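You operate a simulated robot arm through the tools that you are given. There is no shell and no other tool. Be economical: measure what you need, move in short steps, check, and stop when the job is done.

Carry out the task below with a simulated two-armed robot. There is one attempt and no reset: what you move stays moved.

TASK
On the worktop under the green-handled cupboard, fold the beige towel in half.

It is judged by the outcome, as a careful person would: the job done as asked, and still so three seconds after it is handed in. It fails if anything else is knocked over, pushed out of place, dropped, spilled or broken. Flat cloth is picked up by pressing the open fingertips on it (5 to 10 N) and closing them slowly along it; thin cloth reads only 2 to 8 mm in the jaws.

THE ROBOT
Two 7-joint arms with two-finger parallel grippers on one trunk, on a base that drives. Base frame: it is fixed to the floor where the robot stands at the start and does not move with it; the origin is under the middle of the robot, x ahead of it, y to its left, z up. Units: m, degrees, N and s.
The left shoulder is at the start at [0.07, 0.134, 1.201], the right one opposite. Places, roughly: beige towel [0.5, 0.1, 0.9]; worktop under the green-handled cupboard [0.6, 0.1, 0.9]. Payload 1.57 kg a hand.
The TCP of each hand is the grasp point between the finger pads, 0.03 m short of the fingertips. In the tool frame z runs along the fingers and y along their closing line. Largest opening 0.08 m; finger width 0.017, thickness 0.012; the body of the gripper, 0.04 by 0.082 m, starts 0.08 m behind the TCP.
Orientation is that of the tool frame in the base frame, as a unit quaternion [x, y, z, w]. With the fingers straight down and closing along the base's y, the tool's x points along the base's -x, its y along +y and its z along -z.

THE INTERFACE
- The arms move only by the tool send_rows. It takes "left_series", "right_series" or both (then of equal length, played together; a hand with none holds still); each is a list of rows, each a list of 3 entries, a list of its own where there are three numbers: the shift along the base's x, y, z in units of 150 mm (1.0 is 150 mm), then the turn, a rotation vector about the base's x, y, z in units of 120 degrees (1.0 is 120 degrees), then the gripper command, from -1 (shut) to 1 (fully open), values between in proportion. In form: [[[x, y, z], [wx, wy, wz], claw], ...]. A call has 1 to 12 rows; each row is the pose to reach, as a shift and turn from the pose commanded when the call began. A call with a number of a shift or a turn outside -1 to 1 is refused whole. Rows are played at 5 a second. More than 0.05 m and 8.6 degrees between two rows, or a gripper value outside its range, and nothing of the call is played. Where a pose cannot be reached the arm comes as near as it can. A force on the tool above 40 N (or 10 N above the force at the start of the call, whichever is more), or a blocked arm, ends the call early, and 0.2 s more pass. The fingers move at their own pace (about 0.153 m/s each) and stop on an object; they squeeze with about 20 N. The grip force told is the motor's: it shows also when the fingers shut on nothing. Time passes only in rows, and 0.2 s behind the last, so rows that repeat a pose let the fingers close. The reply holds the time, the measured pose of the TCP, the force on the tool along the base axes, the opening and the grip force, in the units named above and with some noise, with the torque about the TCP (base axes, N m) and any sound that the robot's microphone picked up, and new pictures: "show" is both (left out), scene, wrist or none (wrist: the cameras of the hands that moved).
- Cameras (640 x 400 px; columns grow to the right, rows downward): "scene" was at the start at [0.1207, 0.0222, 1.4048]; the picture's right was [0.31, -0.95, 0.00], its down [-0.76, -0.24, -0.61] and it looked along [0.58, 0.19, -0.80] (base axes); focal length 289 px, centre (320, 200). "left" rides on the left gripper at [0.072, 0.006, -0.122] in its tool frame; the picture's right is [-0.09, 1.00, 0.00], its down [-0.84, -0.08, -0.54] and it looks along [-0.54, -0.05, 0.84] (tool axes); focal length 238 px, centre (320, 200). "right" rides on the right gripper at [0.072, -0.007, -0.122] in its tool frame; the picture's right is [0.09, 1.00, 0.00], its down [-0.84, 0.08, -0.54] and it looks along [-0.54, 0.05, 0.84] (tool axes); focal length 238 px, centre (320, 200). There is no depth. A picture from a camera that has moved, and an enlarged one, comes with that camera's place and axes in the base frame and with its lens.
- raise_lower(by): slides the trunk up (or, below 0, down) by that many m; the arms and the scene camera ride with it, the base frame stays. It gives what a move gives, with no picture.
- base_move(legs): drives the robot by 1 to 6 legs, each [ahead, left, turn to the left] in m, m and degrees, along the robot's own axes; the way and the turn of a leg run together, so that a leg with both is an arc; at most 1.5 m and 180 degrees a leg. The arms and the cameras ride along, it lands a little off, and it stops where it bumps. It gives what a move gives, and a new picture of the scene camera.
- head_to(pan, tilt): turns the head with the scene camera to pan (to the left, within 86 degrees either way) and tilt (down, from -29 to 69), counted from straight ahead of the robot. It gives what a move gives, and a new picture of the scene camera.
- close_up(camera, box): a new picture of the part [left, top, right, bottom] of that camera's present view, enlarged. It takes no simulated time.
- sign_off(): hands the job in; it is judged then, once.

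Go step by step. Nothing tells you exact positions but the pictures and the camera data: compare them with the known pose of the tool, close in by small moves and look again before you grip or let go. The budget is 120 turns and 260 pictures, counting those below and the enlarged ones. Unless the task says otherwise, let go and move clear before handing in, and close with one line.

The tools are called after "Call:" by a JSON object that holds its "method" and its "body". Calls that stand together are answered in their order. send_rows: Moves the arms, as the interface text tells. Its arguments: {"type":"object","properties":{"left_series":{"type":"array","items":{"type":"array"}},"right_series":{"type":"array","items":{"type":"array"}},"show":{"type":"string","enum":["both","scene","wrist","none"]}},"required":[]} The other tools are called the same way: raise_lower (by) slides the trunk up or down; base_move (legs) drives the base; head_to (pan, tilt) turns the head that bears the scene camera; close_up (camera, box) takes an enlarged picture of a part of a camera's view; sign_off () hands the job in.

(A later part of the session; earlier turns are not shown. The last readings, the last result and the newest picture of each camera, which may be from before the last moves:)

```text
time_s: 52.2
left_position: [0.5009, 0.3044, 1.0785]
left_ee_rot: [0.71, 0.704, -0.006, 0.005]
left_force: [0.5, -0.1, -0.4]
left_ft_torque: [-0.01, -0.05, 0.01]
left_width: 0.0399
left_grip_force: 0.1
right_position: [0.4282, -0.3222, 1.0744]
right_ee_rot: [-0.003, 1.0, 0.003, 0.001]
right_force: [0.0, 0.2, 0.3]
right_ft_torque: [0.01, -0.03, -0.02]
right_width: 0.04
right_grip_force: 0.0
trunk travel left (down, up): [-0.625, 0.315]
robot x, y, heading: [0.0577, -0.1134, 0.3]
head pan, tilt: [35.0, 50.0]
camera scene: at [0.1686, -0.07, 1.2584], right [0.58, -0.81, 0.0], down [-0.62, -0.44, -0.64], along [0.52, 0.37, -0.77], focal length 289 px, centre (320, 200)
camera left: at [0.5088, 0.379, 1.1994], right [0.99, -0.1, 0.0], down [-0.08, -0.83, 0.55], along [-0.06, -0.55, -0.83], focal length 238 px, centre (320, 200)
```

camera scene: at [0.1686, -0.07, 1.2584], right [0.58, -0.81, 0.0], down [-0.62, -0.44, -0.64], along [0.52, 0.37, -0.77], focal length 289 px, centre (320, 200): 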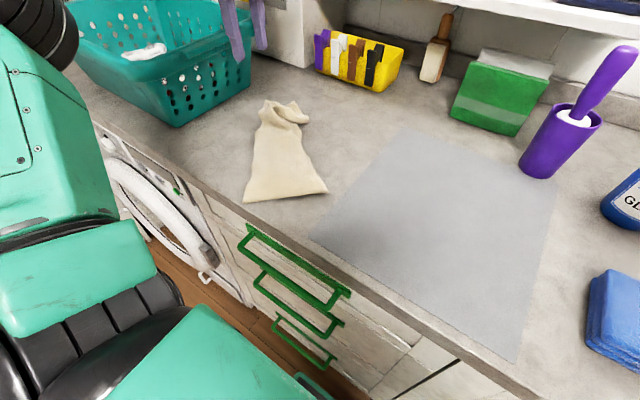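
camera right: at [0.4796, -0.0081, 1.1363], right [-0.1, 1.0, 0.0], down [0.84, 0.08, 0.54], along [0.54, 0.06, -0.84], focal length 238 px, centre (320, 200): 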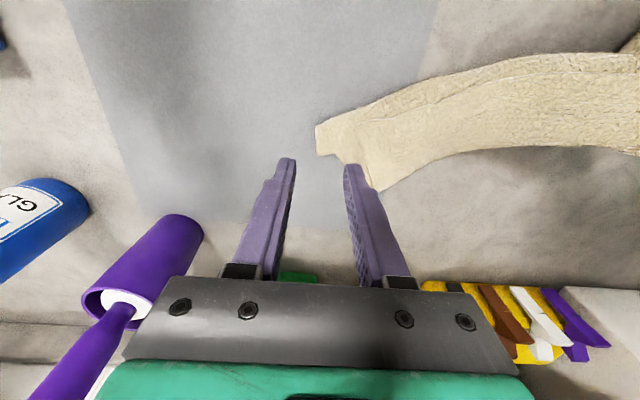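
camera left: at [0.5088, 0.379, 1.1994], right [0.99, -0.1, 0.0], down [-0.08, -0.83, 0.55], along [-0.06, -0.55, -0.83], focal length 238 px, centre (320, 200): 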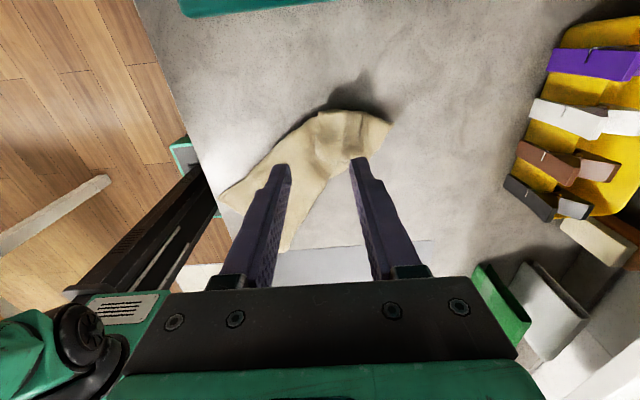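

The towel is on the counter but bunched. I bring the left hand back inboard and upright, then move the base left again to look from above.

Call:
{"method": "send_rows", "body": {"left_series": [[[-0.05, -0.2, 0.1], [0, 0, 0.068], 0], [[-0.1, -0.4, 0.2], [0, 0, 0.136], 0], [[-0.1, -0.6, 0.2], [0, 0, 0.204], 0], [[-0.1, -0.8, 0.2], [0, 0, 0.272], 0], [[-0.1, -1, 0.2], [0, 0, 0.34], 0], [[-0.1, -1, 0.2], [0, 0, 0.408], 0], [[-0.1, -1, 0.2], [0, 0, 0.476], 0], [[-0.1, -1, 0.2], [0, 0, 0.544], 0], [[-0.1, -1, 0.2], [0, 0, 0.612], 0], [[-0.1, -1, 0.2], [0, 0, 0.68], 0], [[-0.1, -1, 0.2], [0, 0, 0.75], 0]], "show": "none"}}

Call:
{"method": "base_move", "body": {"legs": [[0, 0.22, 0]]}}

Call:
{"method": "head_to", "body": {"pan": 15, "tilt": 62}}

Call:
{"method": "close_up", "body": {"camera": "scene", "box": [160, 60, 480, 260]}}

```text
time_s: 54.6
left_position: [0.4872, 0.155, 1.1069]
left_ee_rot: [0.003, 1.0, -0.001, 0.007]
left_force: [0.3, 0.2, -0.2]
left_ft_torque: [0.01, 0.02, -0.04]
left_width: 0.0405
left_grip_force: 0.0
right_position: [0.4287, -0.3211, 1.075]
right_ee_rot: [-0.004, 1.0, 0.003, 0.001]
right_force: [0.3, 0.4, 0.0]
right_ft_torque: [0.03, 0.03, -0.02]
right_width: 0.0399
right_grip_force: 0.1
trunk travel left (down, up): [-0.625, 0.315]
robot x, y, heading: [0.0572, -0.1124, 0.3]
head pan, tilt: [35.0, 50.0]
```

```text
time_s: 56.2
left_position: [0.4868, 0.3726, 1.1074]
left_ee_rot: [0.004, 1.0, 0.0, 0.007]
left_force: [-0.1, -0.2, 1.0]
left_ft_torque: [-0.02, 0.02, 0.0]
left_width: 0.0402
left_grip_force: 0.1
right_position: [0.4263, -0.1028, 1.0748]
right_ee_rot: [-0.003, 1.0, 0.003, 0.002]
right_force: [-0.7, 0.1, 0.1]
right_ft_torque: [0.01, -0.02, -0.01]
right_width: 0.0402
right_grip_force: 0.0
trunk travel left (down, up): [-0.625, 0.315]
robot x, y, heading: [0.0559, 0.1092, 0.4]
head pan, tilt: [35.0, 50.0]
camera scene: at [0.1679, 0.1495, 1.2584], right [0.58, -0.82, 0.0], down [-0.63, -0.44, -0.64], along [0.52, 0.37, -0.77], focal length 289 px, centre (320, 200)
```

scene: 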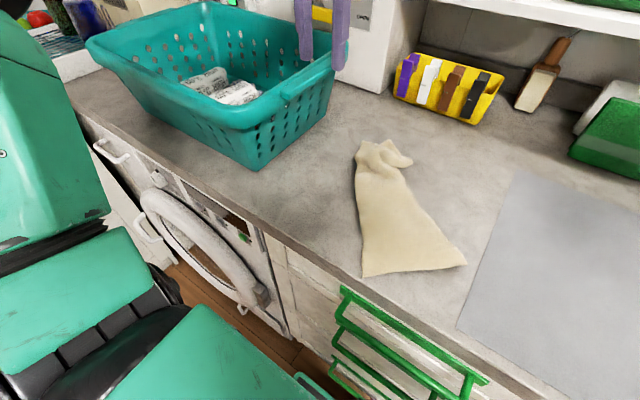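

```text
time_s: 57.1
left_position: [0.4857, 0.3726, 1.107]
left_ee_rot: [0.006, 1.0, -0.001, 0.007]
left_force: [0.0, -0.3, -0.2]
left_ft_torque: [0.0, 0.03, 0.01]
left_width: 0.0399
left_grip_force: 0.0
right_position: [0.426, -0.1036, 1.0752]
right_ee_rot: [-0.003, 1.0, 0.003, 0.001]
right_force: [0.5, 0.1, -0.9]
right_ft_torque: [0.01, -0.01, 0.02]
right_width: 0.04
right_grip_force: 0.0
trunk travel left (down, up): [-0.625, 0.315]
robot x, y, heading: [0.0571, 0.1017, 0.4]
head pan, tilt: [15.0, 62.0]
camera scene: at [0.1671, 0.1227, 1.2435], right [0.26, -0.96, 0.0], down [-0.85, -0.23, -0.47], along [0.45, 0.12, -0.88], focal length 289 px, centre (320, 200)
```

scene: 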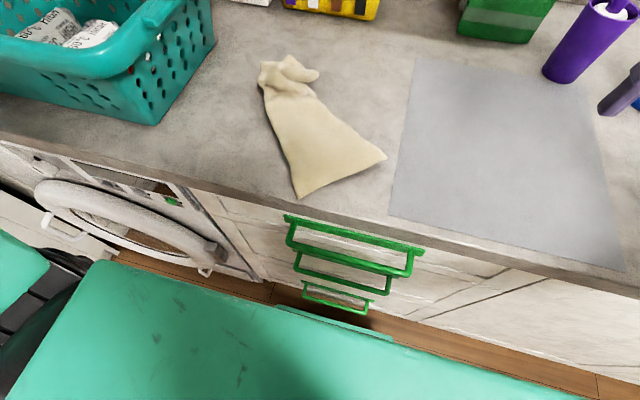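

```text
2.00 times, centred on (320, 160) of scene
camera zoom: at [0.1671, 0.1227, 1.2435], right [0.26, -0.96, 0.0], down [-0.85, -0.23, -0.47], along [0.45, 0.12, -0.88], focal length 578 px, centre (320, 280)
```

zoom: 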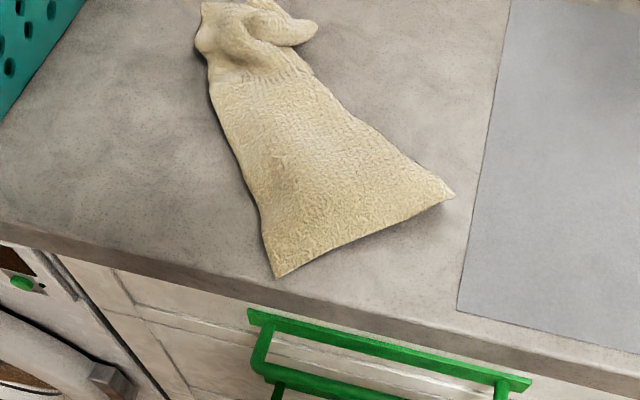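

I need to know how the cloth is layered, so I bring the wrist cameras over it for a close look.

Call:
{"method": "send_rows", "body": {"left_series": [[[-0.1, -0.2, 0], [0, 0, 0], 0], [[-0.25, -0.4, 0], [0, 0, 0], 0], [[-0.4, -0.6, 0], [0, 0, 0], 0], [[-0.5, -0.7, -0.1], [0, 0, 0], 0], [[-0.6, -0.7, -0.2], [0, 0, 0], 0]], "right_series": [[[0, 0.1, 0], [0, 0, 0], 0], [[-0.1, 0.2, 0], [0, 0, 0], 0], [[-0.2, 0.3, 0], [0, 0, 0], 0], [[-0.3, 0.4, -0.1], [0, 0, 0], 0], [[-0.3, 0.4, -0.2], [0, 0, 0], 0]], "show": "wrist"}}

Call:
{"method": "close_up", "body": {"camera": "scene", "box": [240, 40, 400, 140]}}

Call:
{"method": "close_up", "body": {"camera": "left", "box": [160, 60, 480, 260]}}

```text
time_s: 58.3
left_position: [0.3946, 0.2693, 1.0777]
left_ee_rot: [0.005, 1.0, -0.001, 0.007]
left_force: [-1.0, -0.1, 0.5]
left_ft_torque: [-0.03, 0.04, 0.02]
left_width: 0.0401
left_grip_force: 0.0
right_position: [0.3815, -0.0433, 1.0455]
right_ee_rot: [-0.002, 1.0, 0.003, 0.001]
right_force: [0.9, -0.3, 0.3]
right_ft_torque: [0.02, 0.02, -0.04]
right_width: 0.0399
right_grip_force: 0.0
trunk travel left (down, up): [-0.625, 0.315]
robot x, y, heading: [0.053, 0.1064, 0.3]
head pan, tilt: [15.0, 62.0]
camera right: at [0.3086, -0.0499, 1.167], right [-0.1, 1.0, 0.0], down [0.84, 0.08, 0.54], along [0.54, 0.06, -0.84], focal length 238 px, centre (320, 200)
camera left: at [0.3222, 0.2777, 1.1983], right [0.1, 0.99, 0.0], down [0.83, -0.08, 0.55], along [0.55, -0.06, -0.83], focal length 238 px, centre (320, 200)
```

right: 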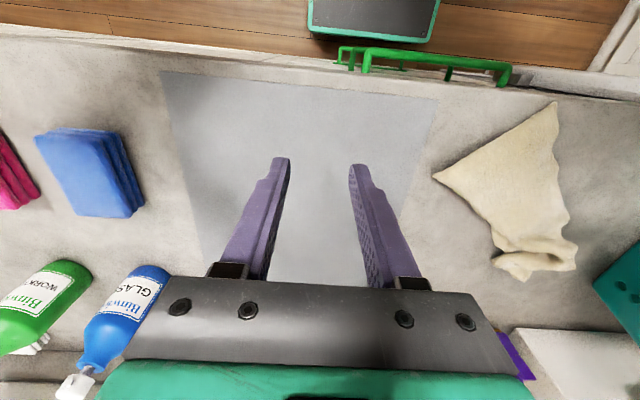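
left: 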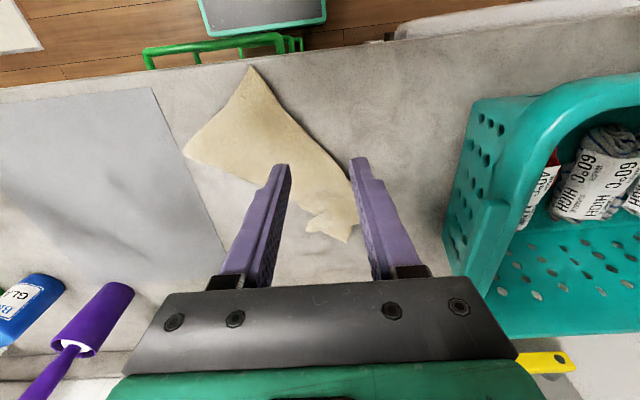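

```text
4.00 times, centred on (320, 90) of scene
camera zoom: at [0.1667, 0.1229, 1.2436], right [0.26, -0.96, 0.0], down [-0.85, -0.23, -0.47], along [0.45, 0.12, -0.88], focal length 1156 px, centre (320, 640)
```

zoom: 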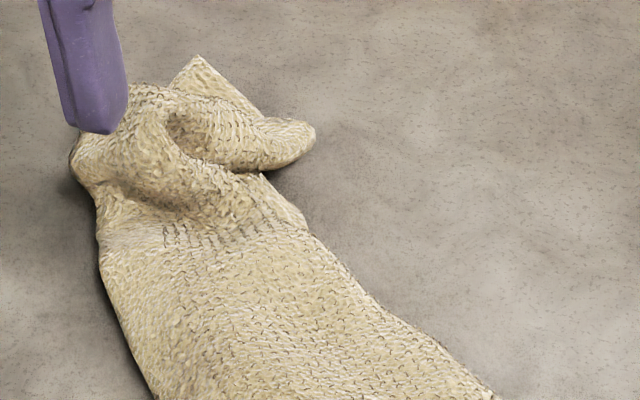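

```text
2.00 times, centred on (320, 160) of left
camera zoom: at [0.3222, 0.2777, 1.1983], right [0.1, 0.99, 0.0], down [0.83, -0.08, 0.55], along [0.55, -0.06, -0.83], focal length 477 px, centre (320, 280)
```

zoom: 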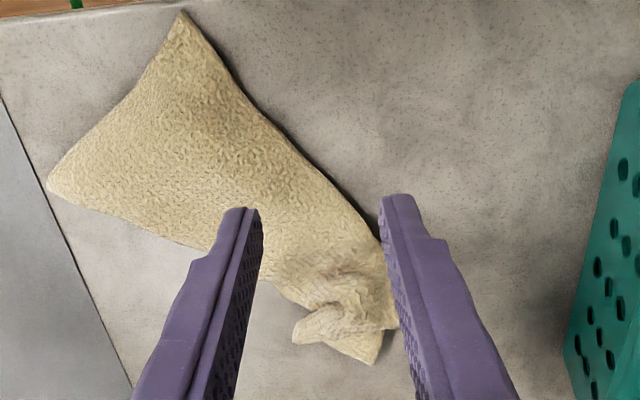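

The wide end may be doubled under. I take its right corner with the right hand and lift it to see; first I position over it.

Call:
{"method": "send_rows", "body": {"left_series": [[[0, 0.1, 0], [0, 0, 0], 0], [[0.05, 0.2, 0.1], [0, 0, 0], 0], [[0.1, 0.3, 0.2], [0, 0, 0], 0], [[0.1, 0.3, 0.2], [0, 0, 0], 0], [[0.1, 0.3, 0.2], [0, 0, 0], 0]], "right_series": [[[0.05, 0.25, 0], [0, 0, 0], -0.2], [[0.1, 0.5, -0.1], [0, 0, 0], -0.2], [[0.2, 0.75, -0.25], [0, 0, 0], -0.2], [[0.28, 1.0, -0.4], [0, 0, 0], -0.2], [[0.28, 1.0, -0.47], [0, 0, 0], -0.2]], "show": "both"}}

```text
time_s: 59.5
left_position: [0.4106, 0.3136, 1.1074]
left_ee_rot: [0.006, 1.0, -0.001, 0.007]
left_force: [-0.2, 0.5, 1.0]
left_ft_torque: [0.04, 0.0, 0.01]
left_width: 0.0401
left_grip_force: 0.1
right_position: [0.4245, 0.1079, 0.9739]
right_ee_rot: [-0.001, 1.0, 0.004, 0.001]
right_force: [0.4, -1.3, 0.3]
right_ft_torque: [0.03, 0.02, -0.02]
right_width: 0.0321
right_grip_force: 0.0
trunk travel left (down, up): [-0.625, 0.315]
robot x, y, heading: [0.0556, 0.107, 0.2]
head pan, tilt: [15.0, 62.0]
camera scene: at [0.1667, 0.1213, 1.2436], right [0.26, -0.96, 0.0], down [-0.85, -0.23, -0.47], along [0.45, 0.12, -0.88], focal length 289 px, centre (320, 200)
camera right: at [0.3517, 0.1008, 1.0967], right [-0.1, 1.0, 0.01], down [0.84, 0.08, 0.54], along [0.54, 0.06, -0.84], focal length 238 px, centre (320, 200)
camera left: at [0.3373, 0.3216, 1.2291], right [0.1, 0.99, 0.0], down [0.83, -0.09, 0.55], along [0.55, -0.06, -0.83], focal length 238 px, centre (320, 200)
```

scene: 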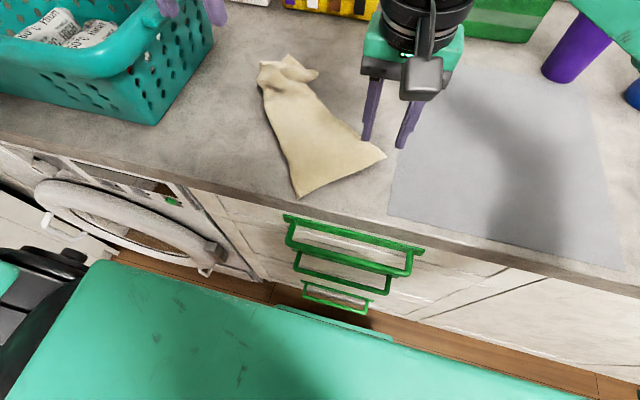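
right: 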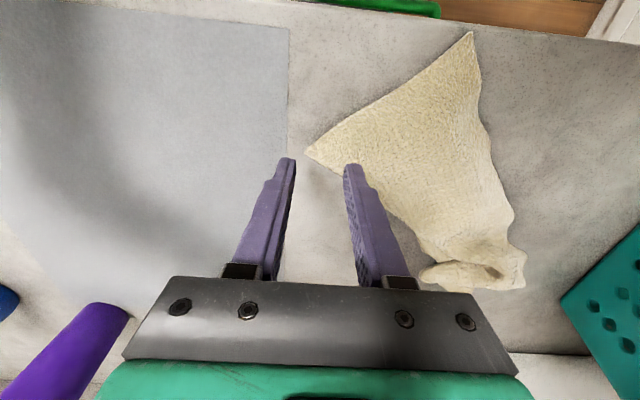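
left: 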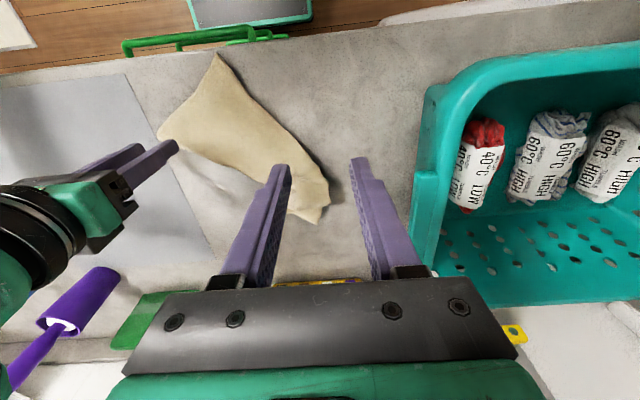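

Call:
{"method": "send_rows", "body": {"right_series": [[[-0.02, 0.1, 0], [0, 0, 0], -0.3], [[-0.02, 0.1, -0.12], [0, 0, 0], -0.3], [[-0.02, 0.1, -0.2], [0, 0, 0], -0.3], [[-0.02, 0.1, -0.23], [0, 0, 0], -0.3], [[-0.02, 0.1, -0.25], [0, 0, 0], -0.3], [[-0.02, 0.1, -0.27], [0, 0, 0], -0.3], [[-0.02, 0.1, -0.27], [0, 0, 0], -0.3]], "show": "wrist"}}

```text
time_s: 61.1
left_position: [0.4096, 0.3139, 1.1085]
left_ee_rot: [0.006, 1.0, -0.001, 0.007]
left_force: [0.3, -1.0, 0.2]
left_ft_torque: [0.0, 0.0, 0.01]
left_width: 0.0399
left_grip_force: 0.1
right_position: [0.4201, 0.122, 0.9359]
right_ee_rot: [-0.002, 1.0, 0.005, 0.005]
right_force: [9.1, -0.8, 38.9]
right_ft_torque: [0.68, -0.34, -0.17]
right_width: 0.0276
right_grip_force: 0.1
trunk travel left (down, up): [-0.625, 0.315]
robot x, y, heading: [0.0593, 0.1085, 0.5]
head pan, tilt: [15.0, 62.0]
camera right: at [0.3464, 0.1144, 1.0587], right [-0.1, 1.0, 0.01], down [0.83, 0.07, 0.55], along [0.55, 0.06, -0.84], focal length 238 px, centre (320, 200)
```

right: 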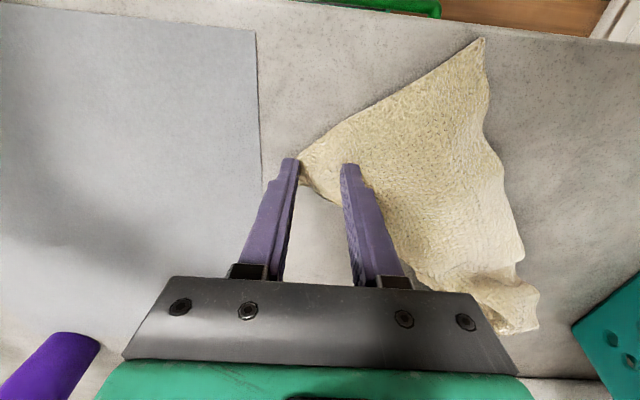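

Contact is too firm at 39 N. I ease off, shift slightly onto the cloth and close slowly.

Call:
{"method": "send_rows", "body": {"right_series": [[[0, 0, 0.05], [0, 0, 0], -0.3], [[-0.06, 0.04, 0.05], [0, 0, 0], -0.3], [[-0.06, 0.04, 0.02], [0, 0, 0], -0.3], [[-0.06, 0.04, 0.01], [0, 0, 0], -0.3], [[-0.06, 0.04, 0.01], [0, 0, 0], -0.4], [[-0.06, 0.04, 0.01], [0, 0, 0], -0.5], [[-0.06, 0.04, 0.01], [0, 0, 0], -0.6], [[-0.06, 0.04, 0.01], [0, 0, 0], -0.7], [[-0.06, 0.04, 0.01], [0, 0, 0], -0.8], [[-0.06, 0.04, 0.01], [0, 0, 0], -0.9], [[-0.06, 0.04, 0.01], [0, 0, 0], -1], [[-0.06, 0.04, 0.01], [0, 0, 0], -1]], "show": "wrist"}}

```text
time_s: 63.7
left_position: [0.4066, 0.3159, 1.1083]
left_ee_rot: [0.005, 1.0, -0.001, 0.009]
left_force: [-1.8, 0.5, 0.4]
left_ft_torque: [0.02, -0.02, -0.01]
left_width: 0.0403
left_grip_force: 0.0
right_position: [0.4101, 0.1291, 0.9368]
right_ee_rot: [-0.003, 1.0, 0.002, 0.004]
right_force: [-0.2, 5.3, 33.1]
right_ft_torque: [0.39, -0.04, -0.05]
right_width: 0.0057
right_grip_force: 20.0
trunk travel left (down, up): [-0.625, 0.315]
robot x, y, heading: [0.0558, 0.1065, 0.4]
head pan, tilt: [15.0, 62.0]
camera right: at [0.3352, 0.122, 1.0592], right [-0.1, 1.0, 0.01], down [0.83, 0.08, 0.55], along [0.54, 0.06, -0.84], focal length 238 px, centre (320, 200)
```

right: 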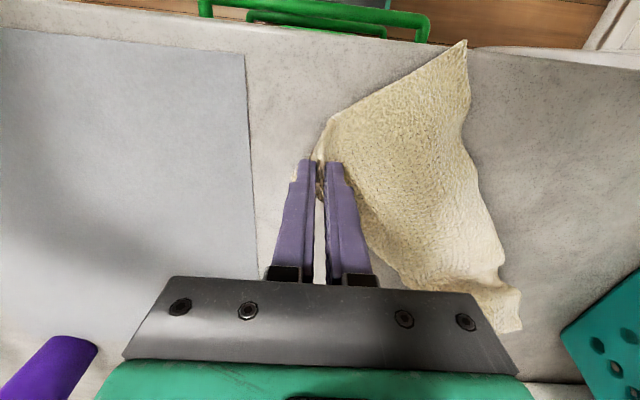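

The corner is held (5.7 mm). I lift it and look at the cloth.

Call:
{"method": "send_rows", "body": {"right_series": [[[0, 0, 0.2], [0, 0, 0], -1], [[0, 0, 0.4], [0, 0, 0], -1], [[0, -0.1, 0.6], [0, 0, 0], -1], [[0.1, -0.2, 0.8], [0, 0, 0], -1], [[0.1, -0.3, 1.0], [0, 0, 0], -1], [[0.1, -0.3, 1.0], [0, 0, 0], -1]], "show": "scene"}}

Call:
{"method": "send_rows", "body": {"right_series": [[[0, 0, 0.2], [0, 0, 0], -1], [[0, 0, 0.4], [0, 0, 0], -1], [[0, 0, 0.6], [0, 0, 0], -1], [[0, 0, 0.6], [0, 0, 0], -1]], "show": "none"}}

Call:
{"method": "head_to", "body": {"pan": 0, "tilt": 35}}

```text
time_s: 65.1
left_position: [0.4112, 0.3143, 1.1066]
left_ee_rot: [0.006, 1.0, 0.0, 0.006]
left_force: [0.0, -0.5, -0.2]
left_ft_torque: [0.03, 0.01, 0.01]
left_width: 0.0399
left_grip_force: 0.1
right_position: [0.4299, 0.0807, 1.0834]
right_ee_rot: [-0.003, 1.0, 0.002, 0.001]
right_force: [0.0, 1.3, -0.5]
right_ft_torque: [-0.01, 0.03, 0.02]
right_width: 0.0042
right_grip_force: 20.3
trunk travel left (down, up): [-0.625, 0.315]
robot x, y, heading: [0.0568, 0.1047, 0.3]
head pan, tilt: [15.0, 62.0]
camera scene: at [0.1678, 0.1228, 1.2434], right [0.26, -0.96, 0.0], down [-0.85, -0.23, -0.47], along [0.45, 0.12, -0.88], focal length 289 px, centre (320, 200)
```

scene: 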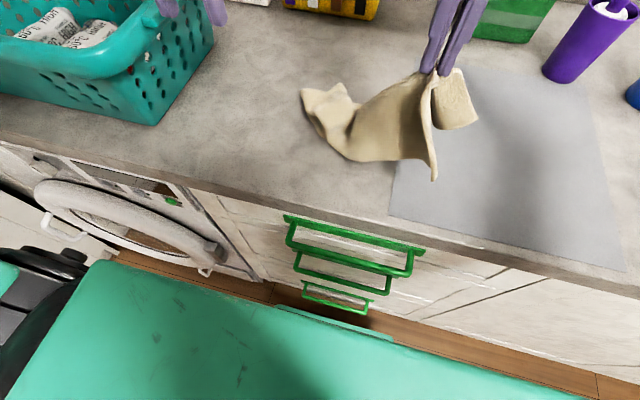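

```text
time_s: 66.1
left_position: [0.4117, 0.3143, 1.1079]
left_ee_rot: [0.005, 1.0, 0.0, 0.007]
left_force: [0.3, 0.2, 0.2]
left_ft_torque: [0.03, 0.02, 0.0]
left_width: 0.0399
left_grip_force: 0.1
right_position: [0.4263, 0.081, 1.1762]
right_ee_rot: [-0.003, 1.0, 0.003, 0.001]
right_force: [-0.1, 0.6, -0.3]
right_ft_torque: [-0.02, 0.03, 0.05]
right_width: 0.0041
right_grip_force: 19.7
trunk travel left (down, up): [-0.625, 0.315]
robot x, y, heading: [0.0549, 0.1062, 0.6]
head pan, tilt: [15.0, 62.0]
```

```text
time_s: 67.0
left_position: [0.4108, 0.3136, 1.1085]
left_ee_rot: [0.005, 1.0, -0.001, 0.007]
left_force: [0.7, -0.2, -0.2]
left_ft_torque: [0.0, 0.06, 0.01]
left_width: 0.0401
left_grip_force: 0.1
right_position: [0.425, 0.0825, 1.1753]
right_ee_rot: [-0.003, 1.0, 0.003, 0.0]
right_force: [-0.3, -0.7, 0.0]
right_ft_torque: [-0.04, 0.01, -0.01]
right_width: 0.0042
right_grip_force: 19.2
trunk travel left (down, up): [-0.625, 0.315]
robot x, y, heading: [0.0512, 0.1076, 0.3]
head pan, tilt: [0.0, 35.0]
camera scene: at [0.1929, 0.1063, 1.28], right [0.01, -1.0, 0.0], down [-0.57, 0.0, -0.82], along [0.82, 0.0, -0.57], focal length 289 px, centre (320, 200)
```

scene: 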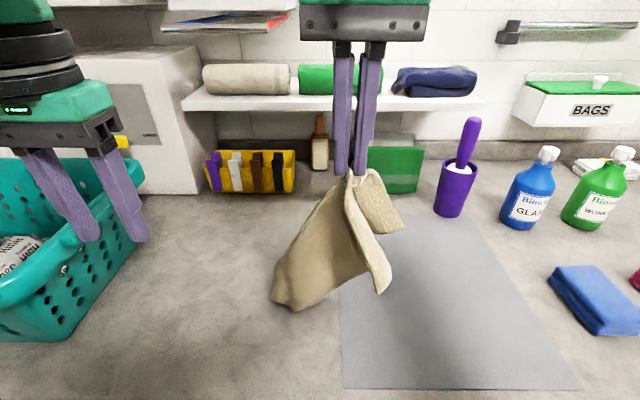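

The towel's right end had folded under and now hangs free as a flap. I lower it so the left end lies on the counter, drawing it right to straighten the tail for the left hand.

Call:
{"method": "send_rows", "body": {"right_series": [[[0, 0.0, -0.2], [0, 0, 0], -1], [[0, 0, -0.4], [0, 0, 0], -1], [[0.05, 0, -0.6], [0, 0, 0], -1], [[0.1, -0.1, -0.8], [0, 0, 0], -1], [[0.15, -0.3, -0.95], [0, 0, 0], -1], [[0.2, -0.5, -1.0], [0, 0, 0], -1], [[0.2, -0.7, -1.0], [0, 0, 0], -1], [[0.2, -0.7, -1.0], [0, 0, 0], -1]], "show": "wrist"}}

Call:
{"method": "head_to", "body": {"pan": 5, "tilt": 52}}

```text
time_s: 68.8
left_position: [0.4108, 0.3161, 1.1083]
left_ee_rot: [0.005, 1.0, -0.001, 0.007]
left_force: [-0.1, 0.7, -0.9]
left_ft_torque: [0.01, -0.01, 0.03]
left_width: 0.04
left_grip_force: 0.0
right_position: [0.4546, -0.0225, 1.0245]
right_ee_rot: [-0.003, 1.0, 0.002, 0.001]
right_force: [-0.5, 0.4, 0.9]
right_ft_torque: [-0.01, -0.01, 0.0]
right_width: 0.004
right_grip_force: 20.5
trunk travel left (down, up): [-0.625, 0.315]
robot x, y, heading: [0.0548, 0.1044, 0.5]
head pan, tilt: [0.0, 35.0]
camera right: at [0.382, -0.0298, 1.1474], right [-0.1, 1.0, 0.0], down [0.84, 0.08, 0.54], along [0.54, 0.06, -0.84], focal length 238 px, centre (320, 200)
```

right: 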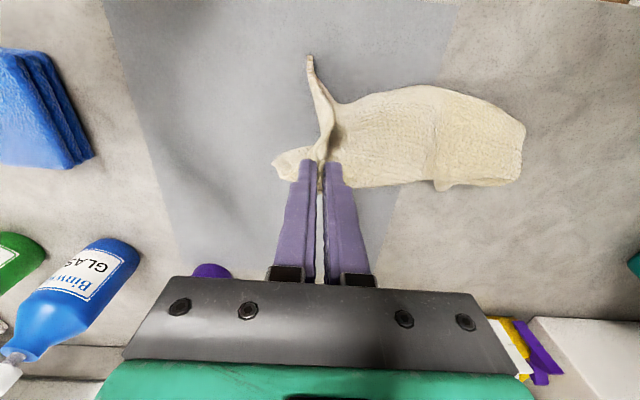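

```text
time_s: 69.6
left_position: [0.4114, 0.3137, 1.1075]
left_ee_rot: [0.005, 1.0, -0.001, 0.007]
left_force: [-0.3, 0.6, 0.4]
left_ft_torque: [0.02, 0.03, -0.05]
left_width: 0.0402
left_grip_force: 0.0
right_position: [0.4551, -0.0225, 1.0255]
right_ee_rot: [-0.004, 1.0, 0.003, 0.001]
right_force: [-0.1, 0.4, 0.7]
right_ft_torque: [0.01, 0.01, 0.0]
right_width: 0.004
right_grip_force: 20.5
trunk travel left (down, up): [-0.625, 0.315]
robot x, y, heading: [0.0543, 0.1076, 0.4]
head pan, tilt: [5.0, 52.0]
camera scene: at [0.1798, 0.1124, 1.2557], right [0.09, -1.0, 0.0], down [-0.78, -0.07, -0.62], along [0.61, 0.06, -0.79], focal length 289 px, centre (320, 200)
```

scene: 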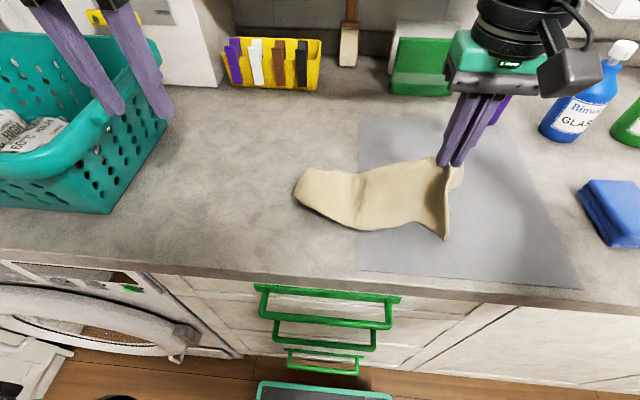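

The left end now lies flat as a strip ending around (0.48, 0.19). I bring the left hand over that end.

Call:
{"method": "send_rows", "body": {"left_series": [[[0.1, -0.2, 0], [0, 0, 0], -0.1], [[0.2, -0.4, -0.1], [0, 0, 0], -0.1], [[0.3, -0.6, -0.3], [0, 0, 0], -0.1], [[0.4, -0.75, -0.5], [0, 0, 0], -0.1], [[0.46, -0.86, -0.7], [0, 0, 0], -0.1], [[0.46, -0.86, -0.75], [0, 0, 0], -0.1]], "show": "both"}}

```text
time_s: 71.0
left_position: [0.4788, 0.1854, 0.9952]
left_ee_rot: [0.005, 1.0, -0.001, 0.008]
left_force: [-0.2, -0.4, -0.6]
left_ft_torque: [-0.03, 0.0, 0.02]
left_width: 0.0358
left_grip_force: 0.0
right_position: [0.4537, -0.0221, 1.0265]
right_ee_rot: [-0.003, 1.0, 0.003, 0.002]
right_force: [0.3, -0.5, 0.4]
right_ft_torque: [-0.04, -0.02, 0.04]
right_width: 0.0042
right_grip_force: 20.2
trunk travel left (down, up): [-0.625, 0.315]
robot x, y, heading: [0.0565, 0.1046, 0.2]
head pan, tilt: [5.0, 52.0]
camera scene: at [0.1792, 0.1127, 1.2558], right [0.09, -1.0, 0.0], down [-0.78, -0.07, -0.62], along [0.61, 0.06, -0.79], focal length 289 px, centre (320, 200)
camera left: at [0.4048, 0.1927, 1.1162], right [0.1, 0.99, 0.0], down [0.83, -0.09, 0.55], along [0.55, -0.06, -0.83], focal length 238 px, centre (320, 200)
```

scene: 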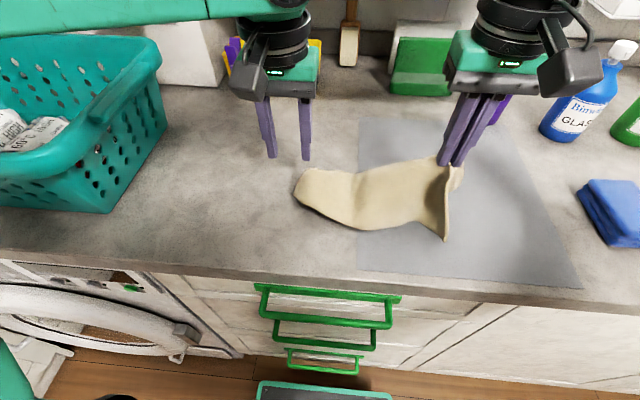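
left: 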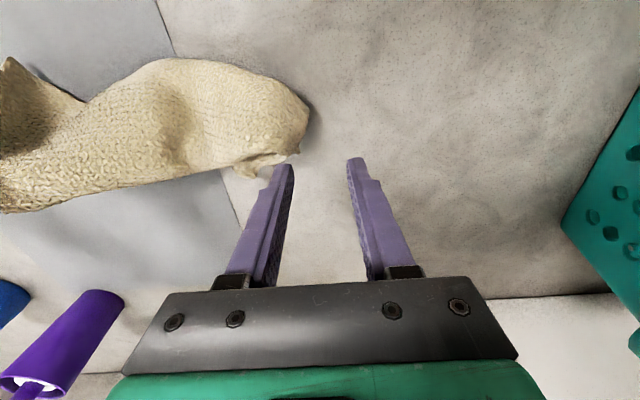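

Call:
{"method": "close_up", "body": {"camera": "left", "box": [60, 30, 340, 205]}}

Call:
{"method": "close_up", "body": {"camera": "scene", "box": [270, 130, 480, 260]}}

```text
2.29 times, centred on (200, 118) of left
camera zoom: at [0.4048, 0.1927, 1.1162], right [0.1, 0.99, 0.0], down [0.83, -0.09, 0.55], along [0.55, -0.06, -0.83], focal length 545 px, centre (594, 389)
```

zoom: 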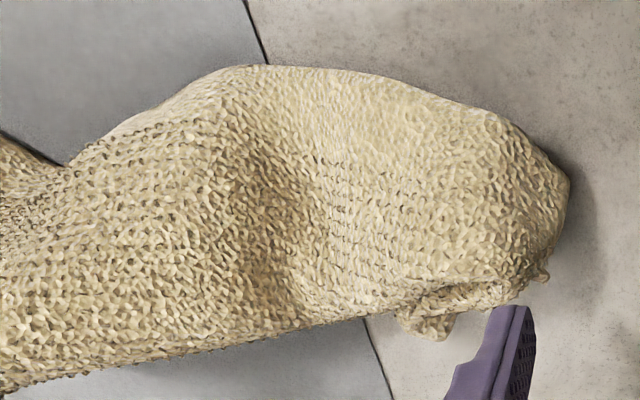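

```text
3.05 times, centred on (375, 195) of scene
camera zoom: at [0.1792, 0.1127, 1.2558], right [0.09, -1.0, 0.0], down [-0.78, -0.07, -0.62], along [0.61, 0.06, -0.79], focal length 881 px, centre (152, 215)
```

zoom: 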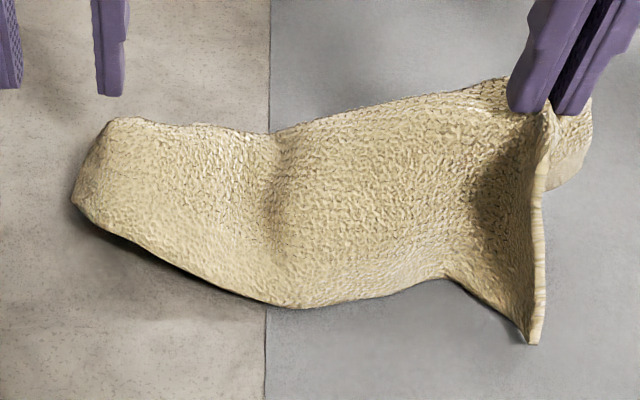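

The left end is curled under, so I'll let gravity help: raise the trunk so the towel hangs free from the right hand, then find a neighbouring corner for the left.

Call:
{"method": "send_rows", "body": {"left_series": [[[0, 0.2, 0.1], [0, 0, 0], 0.5], [[-0.1, 0.4, 0.2], [0, 0, 0], 0.5], [[-0.2, 0.6, 0.2], [0, 0, 0], 0.5], [[-0.3, 0.8, 0.2], [0, 0, 0], 0.5]], "right_series": [[[0, 0.1, 0.2], [0, 0, 0], -1], [[0, 0.2, 0.4], [0, 0, 0], -1], [[-0.1, 0.3, 0.6], [0, 0, 0], -1], [[-0.1, 0.4, 0.7], [0, 0, 0], -1]], "show": "none"}}

Call:
{"method": "raise_lower", "body": {"by": 0.3}}

Call:
{"method": "head_to", "body": {"pan": 0, "tilt": 40}}

```text
time_s: 72.0
left_position: [0.4347, 0.3067, 1.0253]
left_ee_rot: [0.005, 1.0, -0.001, 0.006]
left_force: [-1.0, -0.6, 0.7]
left_ft_torque: [-0.07, 0.01, 0.0]
left_width: 0.0602
left_grip_force: 0.1
right_position: [0.44, 0.0423, 1.1299]
right_ee_rot: [-0.002, 1.0, 0.0, 0.002]
right_force: [0.0, 0.5, -0.1]
right_ft_torque: [0.01, -0.04, 0.01]
right_width: 0.0039
right_grip_force: 19.7
trunk travel left (down, up): [-0.625, 0.315]
robot x, y, heading: [0.0556, 0.1071, 0.2]
head pan, tilt: [5.0, 52.0]
```

```text
time_s: 75.0
left_position: [0.4347, 0.3054, 1.3268]
left_ee_rot: [0.005, 1.0, -0.001, 0.007]
left_force: [0.0, -0.8, 0.5]
left_ft_torque: [-0.03, -0.02, -0.01]
left_width: 0.0602
left_grip_force: 0.0
right_position: [0.4413, 0.0384, 1.4295]
right_ee_rot: [-0.003, 1.0, 0.003, 0.002]
right_force: [-1.0, -0.5, 0.0]
right_ft_torque: [-0.02, 0.0, 0.05]
right_width: 0.004
right_grip_force: 20.1
trunk travel left (down, up): [-0.925, 0.015]
robot x, y, heading: [0.0535, 0.1051, 0.3]
head pan, tilt: [5.0, 52.0]
```

```text
time_s: 75.7
left_position: [0.4368, 0.3045, 1.3272]
left_ee_rot: [0.006, 1.0, -0.001, 0.006]
left_force: [-0.1, 0.9, -0.2]
left_ft_torque: [0.03, 0.0, -0.03]
left_width: 0.06
left_grip_force: 0.1
right_position: [0.4406, 0.0398, 1.43]
right_ee_rot: [-0.002, 1.0, 0.003, 0.001]
right_force: [-0.7, 0.2, -1.1]
right_ft_torque: [0.01, -0.01, 0.0]
right_width: 0.0041
right_grip_force: 19.8
trunk travel left (down, up): [-0.925, 0.015]
robot x, y, heading: [0.0553, 0.1037, 0.4]
head pan, tilt: [0.0, 40.0]
camera scene: at [0.1902, 0.1061, 1.5724], right [0.01, -1.0, 0.0], down [-0.64, 0.0, -0.77], along [0.77, 0.0, -0.64], focal length 289 px, centre (320, 200)
```

scene: 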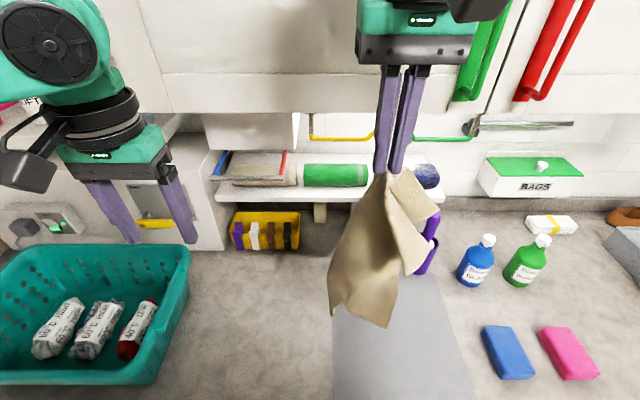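

Call:
{"method": "close_up", "body": {"camera": "scene", "box": [290, 140, 480, 340]}}

Call:
{"method": "close_up", "body": {"camera": "left", "box": [0, 0, 320, 200]}}

Call:
{"method": "close_up", "body": {"camera": "right", "box": [200, 60, 440, 210]}}

```text
2.00 times, centred on (385, 240) of scene
camera zoom: at [0.1902, 0.1061, 1.5724], right [0.01, -1.0, 0.0], down [-0.64, 0.0, -0.77], along [0.77, 0.0, -0.64], focal length 578 px, centre (190, 120)
```

zoom: 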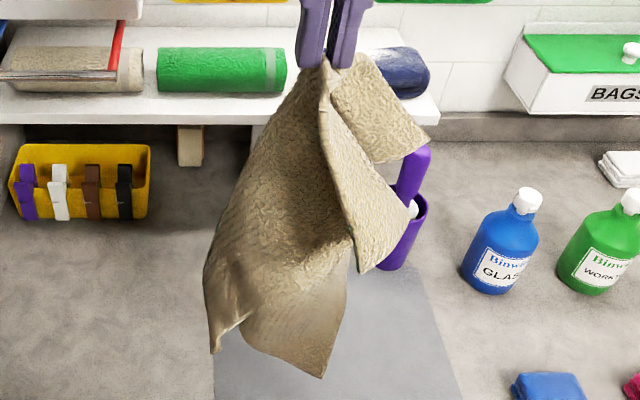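

```text
2.00 times, centred on (160, 100) of left
camera zoom: at [0.3622, 0.313, 1.4479], right [0.1, 0.99, 0.0], down [0.83, -0.09, 0.55], along [0.55, -0.06, -0.83], focal length 477 px, centre (640, 400)
```

zoom: 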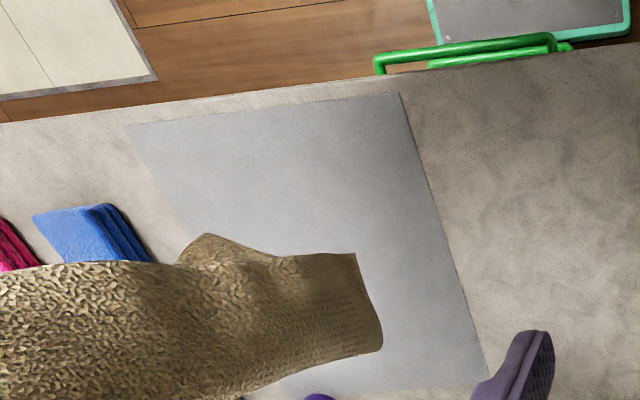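

```text
2.67 times, centred on (320, 135) of right
camera zoom: at [0.3686, 0.0319, 1.5524], right [-0.1, 1.0, 0.0], down [0.84, 0.08, 0.54], along [0.54, 0.06, -0.84], focal length 636 px, centre (320, 373)
```

zoom: 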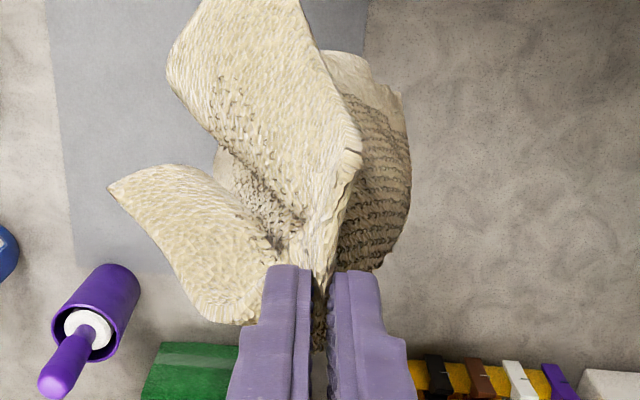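

The hanging towel now shows its long edge running from the right hand down to the left-end corner, about 26 cm below. I'll lower until the bottom touches at the left, then lay it out toward the right.

Call:
{"method": "send_rows", "body": {"right_series": [[[0, 0.15, 0], [0, 0, 0], -1], [[0, 0.3, 0], [0, 0, 0], -1], [[0.0, 0.4, 0], [0, 0, 0], -1], [[0.0, 0.5, 0], [0, 0, 0], -1], [[0.0, 0.5, 0], [0, 0, 0], -1]], "left_series": [[[0, 0.0, 0], [0, 0, 0], 0.5], [[0, 0.1, 0.1], [0, 0, 0], 0.5], [[-0.05, 0.2, 0.2], [0, 0, 0], 0.5], [[-0.1, 0.2, 0.3], [0, 0, 0], 0.5], [[-0.1, 0.2, 0.3], [0, 0, 0], 0.5]], "show": "none"}}

Call:
{"method": "raise_lower", "body": {"by": -0.22}}

Call:
{"method": "head_to", "body": {"pan": 0, "tilt": 52}}

```text
time_s: 76.9
left_position: [0.4221, 0.334, 1.3714]
left_ee_rot: [0.005, 1.0, -0.001, 0.007]
left_force: [0.5, -0.7, 0.0]
left_ft_torque: [0.03, 0.01, -0.02]
left_width: 0.06
left_grip_force: 0.1
right_position: [0.4418, 0.1158, 1.4297]
right_ee_rot: [-0.003, 1.0, 0.003, 0.001]
right_force: [-0.8, 0.1, 0.0]
right_ft_torque: [-0.02, 0.01, 0.05]
right_width: 0.0041
right_grip_force: 19.9
trunk travel left (down, up): [-0.925, 0.015]
robot x, y, heading: [0.0546, 0.1047, 0.4]
head pan, tilt: [0.0, 40.0]
```

```text
time_s: 79.3
left_position: [0.4214, 0.3358, 1.1521]
left_ee_rot: [0.005, 1.0, 0.0, 0.007]
left_force: [0.0, 0.1, 0.1]
left_ft_torque: [-0.03, 0.01, -0.06]
left_width: 0.06
left_grip_force: 0.1
right_position: [0.4416, 0.1149, 1.2091]
right_ee_rot: [-0.002, 1.0, 0.003, 0.001]
right_force: [-0.6, -0.3, -1.1]
right_ft_torque: [0.03, 0.0, -0.01]
right_width: 0.0041
right_grip_force: 19.9
trunk travel left (down, up): [-0.705, 0.235]
robot x, y, heading: [0.0547, 0.1067, 0.4]
head pan, tilt: [0.0, 40.0]
```

```text
time_s: 80.0
left_position: [0.4209, 0.3353, 1.1514]
left_ee_rot: [0.005, 1.0, -0.001, 0.007]
left_force: [0.1, -0.3, 0.0]
left_ft_torque: [0.0, -0.02, -0.02]
left_width: 0.0599
left_grip_force: 0.0
right_position: [0.44, 0.1131, 1.2091]
right_ee_rot: [-0.003, 1.0, 0.002, 0.001]
right_force: [0.6, 0.0, 0.0]
right_ft_torque: [-0.03, -0.04, 0.0]
right_width: 0.004
right_grip_force: 19.6
trunk travel left (down, up): [-0.705, 0.235]
robot x, y, heading: [0.0559, 0.1068, 0.1]
head pan, tilt: [0.0, 52.0]
camera scene: at [0.1802, 0.1061, 1.3357], right [0.01, -1.0, 0.0], down [-0.79, 0.0, -0.62], along [0.62, 0.0, -0.79], focal length 289 px, centre (320, 200)
```

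scene: 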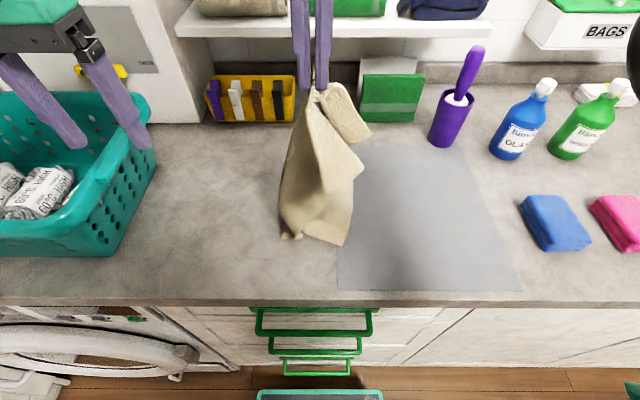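

The bottom is near the counter, so I lay the towel toward the right in an arc.

Call:
{"method": "send_rows", "body": {"right_series": [[[0, -0.05, -0.12], [0, 0, 0], -1], [[0, -0.2, -0.2], [0, 0, 0], -1], [[0.05, -0.4, -0.27], [0, 0, 0], -1], [[0.1, -0.6, -0.37], [0, 0, 0], -1], [[0.15, -0.8, -0.5], [0, 0, 0], -1], [[0.2, -1.0, -0.68], [0, 0, 0], -1], [[0.2, -1.0, -0.75], [0, 0, 0], -1]], "show": "scene"}}

Call:
{"method": "send_rows", "body": {"right_series": [[[0, -0.15, -0.15], [0, 0, 0], -1], [[0, -0.3, -0.35], [0, 0, 0], -1], [[0.0, -0.45, -0.55], [0, 0, 0], -1], [[0, -0.5, -0.7], [0, 0, 0], -1], [[0, -0.5, -0.85], [0, 0, 0], -1], [[0, -0.5, -0.85], [0, 0, 0], -1]]}}

```text
time_s: 81.6
left_position: [0.4226, 0.3349, 1.1516]
left_ee_rot: [0.005, 1.0, 0.0, 0.007]
left_force: [0.9, 0.3, -0.4]
left_ft_torque: [-0.02, 0.06, 0.02]
left_width: 0.0601
left_grip_force: 0.0
right_position: [0.4719, -0.0345, 1.0964]
right_ee_rot: [-0.002, 1.0, 0.002, 0.001]
right_force: [0.1, 0.4, -0.4]
right_ft_torque: [0.02, 0.0, 0.03]
right_width: 0.0043
right_grip_force: 20.0
trunk travel left (down, up): [-0.705, 0.235]
robot x, y, heading: [0.0553, 0.1038, 0.3]
head pan, tilt: [0.0, 52.0]
camera scene: at [0.1802, 0.1067, 1.3357], right [0.01, -1.0, 0.0], down [-0.79, 0.0, -0.62], along [0.62, 0.0, -0.79], focal length 289 px, centre (320, 200)
```

scene: 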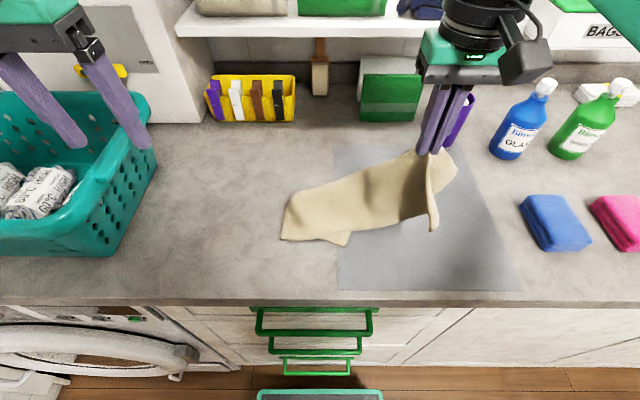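

```text
time_s: 83.0
left_position: [0.4198, 0.3359, 1.1526]
left_ee_rot: [0.005, 1.0, 0.0, 0.007]
left_force: [-0.1, 0.0, 0.6]
left_ft_torque: [0.0, 0.01, -0.03]
left_width: 0.0598
left_grip_force: 0.1
right_position: [0.4714, -0.11, 0.968]
right_ee_rot: [-0.003, 1.0, 0.002, 0.001]
right_force: [0.8, 0.2, -0.6]
right_ft_torque: [0.01, 0.0, -0.01]
right_width: 0.0042
right_grip_force: 20.1
trunk travel left (down, up): [-0.705, 0.235]
robot x, y, heading: [0.0568, 0.1075, 0.3]
head pan, tilt: [0.0, 52.0]
camera scene: at [0.18, 0.1061, 1.3357], right [0.01, -1.0, 0.0], down [-0.79, 0.0, -0.62], along [0.62, 0.0, -0.79], focal length 289 px, centre (320, 200)
camera right: at [0.3985, -0.118, 1.0909], right [-0.1, 1.0, 0.0], down [0.84, 0.08, 0.54], along [0.54, 0.06, -0.84], focal length 238 px, centre (320, 200)
```

scene: 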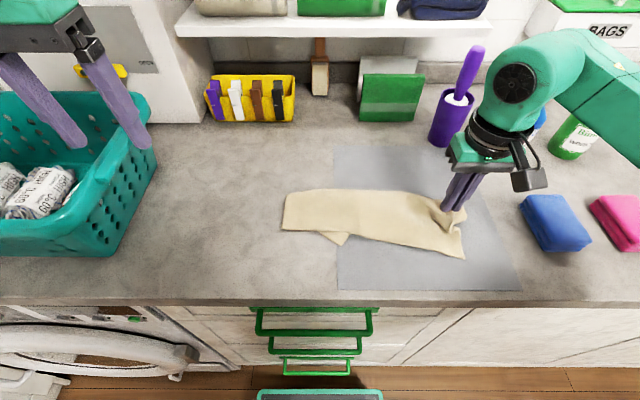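
right: 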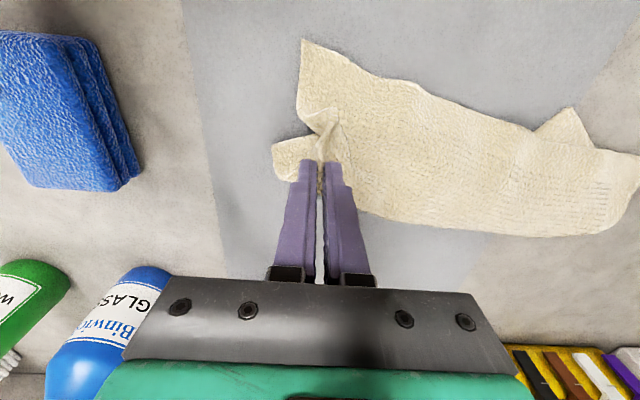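

That went well: the towel lies as a strip about 0.3 m long that already looks folded lengthwise. I set the right corner down, release it and inspect.

Call:
{"method": "send_rows", "body": {"right_series": [[[0, -0.03, -0.1], [0, 0, 0], -1], [[0, -0.03, -0.17], [0, 0, 0], -1], [[0, -0.03, -0.17], [0, 0, 0], -0.7], [[0, -0.03, -0.17], [0, 0, 0], -0.3], [[0, -0.03, 0.0], [0, 0, 0], -0.2], [[0, -0.03, 0.25], [0, 0, 0], -0.2], [[-0.1, -0.2, 0.5], [0, 0, 0], -0.2], [[-0.2, -0.4, 0.6], [0, 0, 0], -0.2], [[-0.3, -0.5, 0.7], [0, 0, 0], -0.2]], "show": "both"}}

Call:
{"method": "close_up", "body": {"camera": "scene", "box": [260, 160, 500, 300]}}

```text
time_s: 85.0
left_position: [0.4212, 0.3357, 1.1512]
left_ee_rot: [0.005, 1.0, -0.001, 0.008]
left_force: [1.0, 0.0, 0.7]
left_ft_torque: [0.01, -0.01, -0.01]
left_width: 0.06
left_grip_force: 0.2
right_position: [0.4258, -0.1858, 1.0728]
right_ee_rot: [-0.003, 1.0, 0.003, 0.002]
right_force: [-0.9, 0.7, 0.2]
right_ft_torque: [0.0, 0.0, -0.01]
right_width: 0.0319
right_grip_force: 0.0
trunk travel left (down, up): [-0.705, 0.235]
robot x, y, heading: [0.0587, 0.1031, 0.5]
head pan, tilt: [0.0, 52.0]
camera scene: at [0.1793, 0.1062, 1.3357], right [0.01, -1.0, 0.0], down [-0.79, 0.0, -0.62], along [0.62, 0.0, -0.79], focal length 289 px, centre (320, 200)
camera right: at [0.3527, -0.1936, 1.1954], right [-0.1, 1.0, 0.0], down [0.83, 0.08, 0.54], along [0.54, 0.06, -0.84], focal length 238 px, centre (320, 200)
```

scene: 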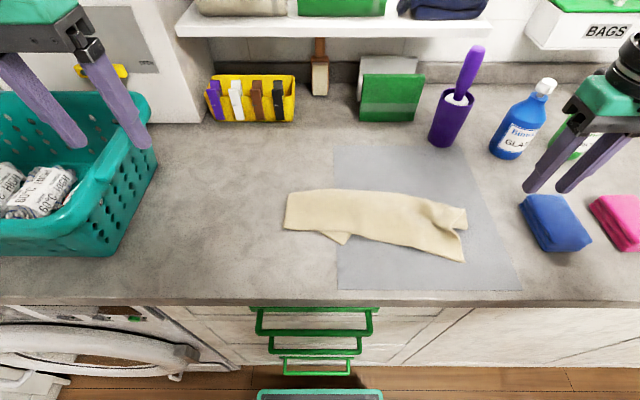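
right: 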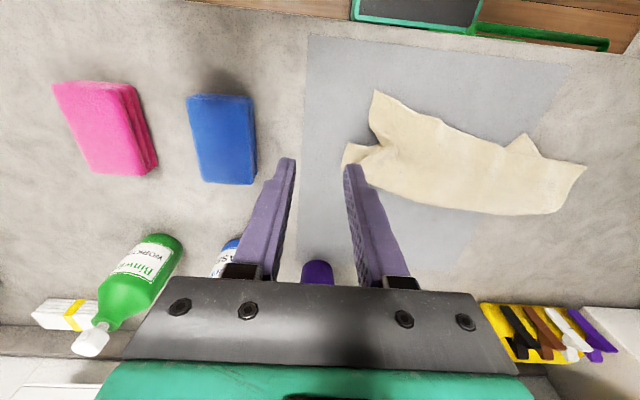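

```text
2.67 times, centred on (380, 230) of scene
camera zoom: at [0.1793, 0.1062, 1.3357], right [0.01, -1.0, 0.0], down [-0.79, 0.0, -0.62], along [0.62, 0.0, -0.79], focal length 771 px, centre (160, 120)
```

zoom: 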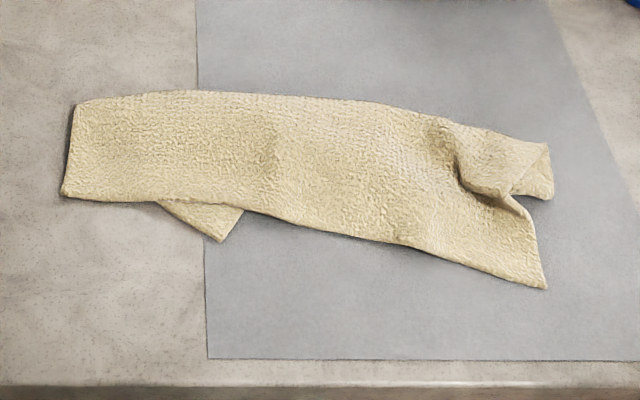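

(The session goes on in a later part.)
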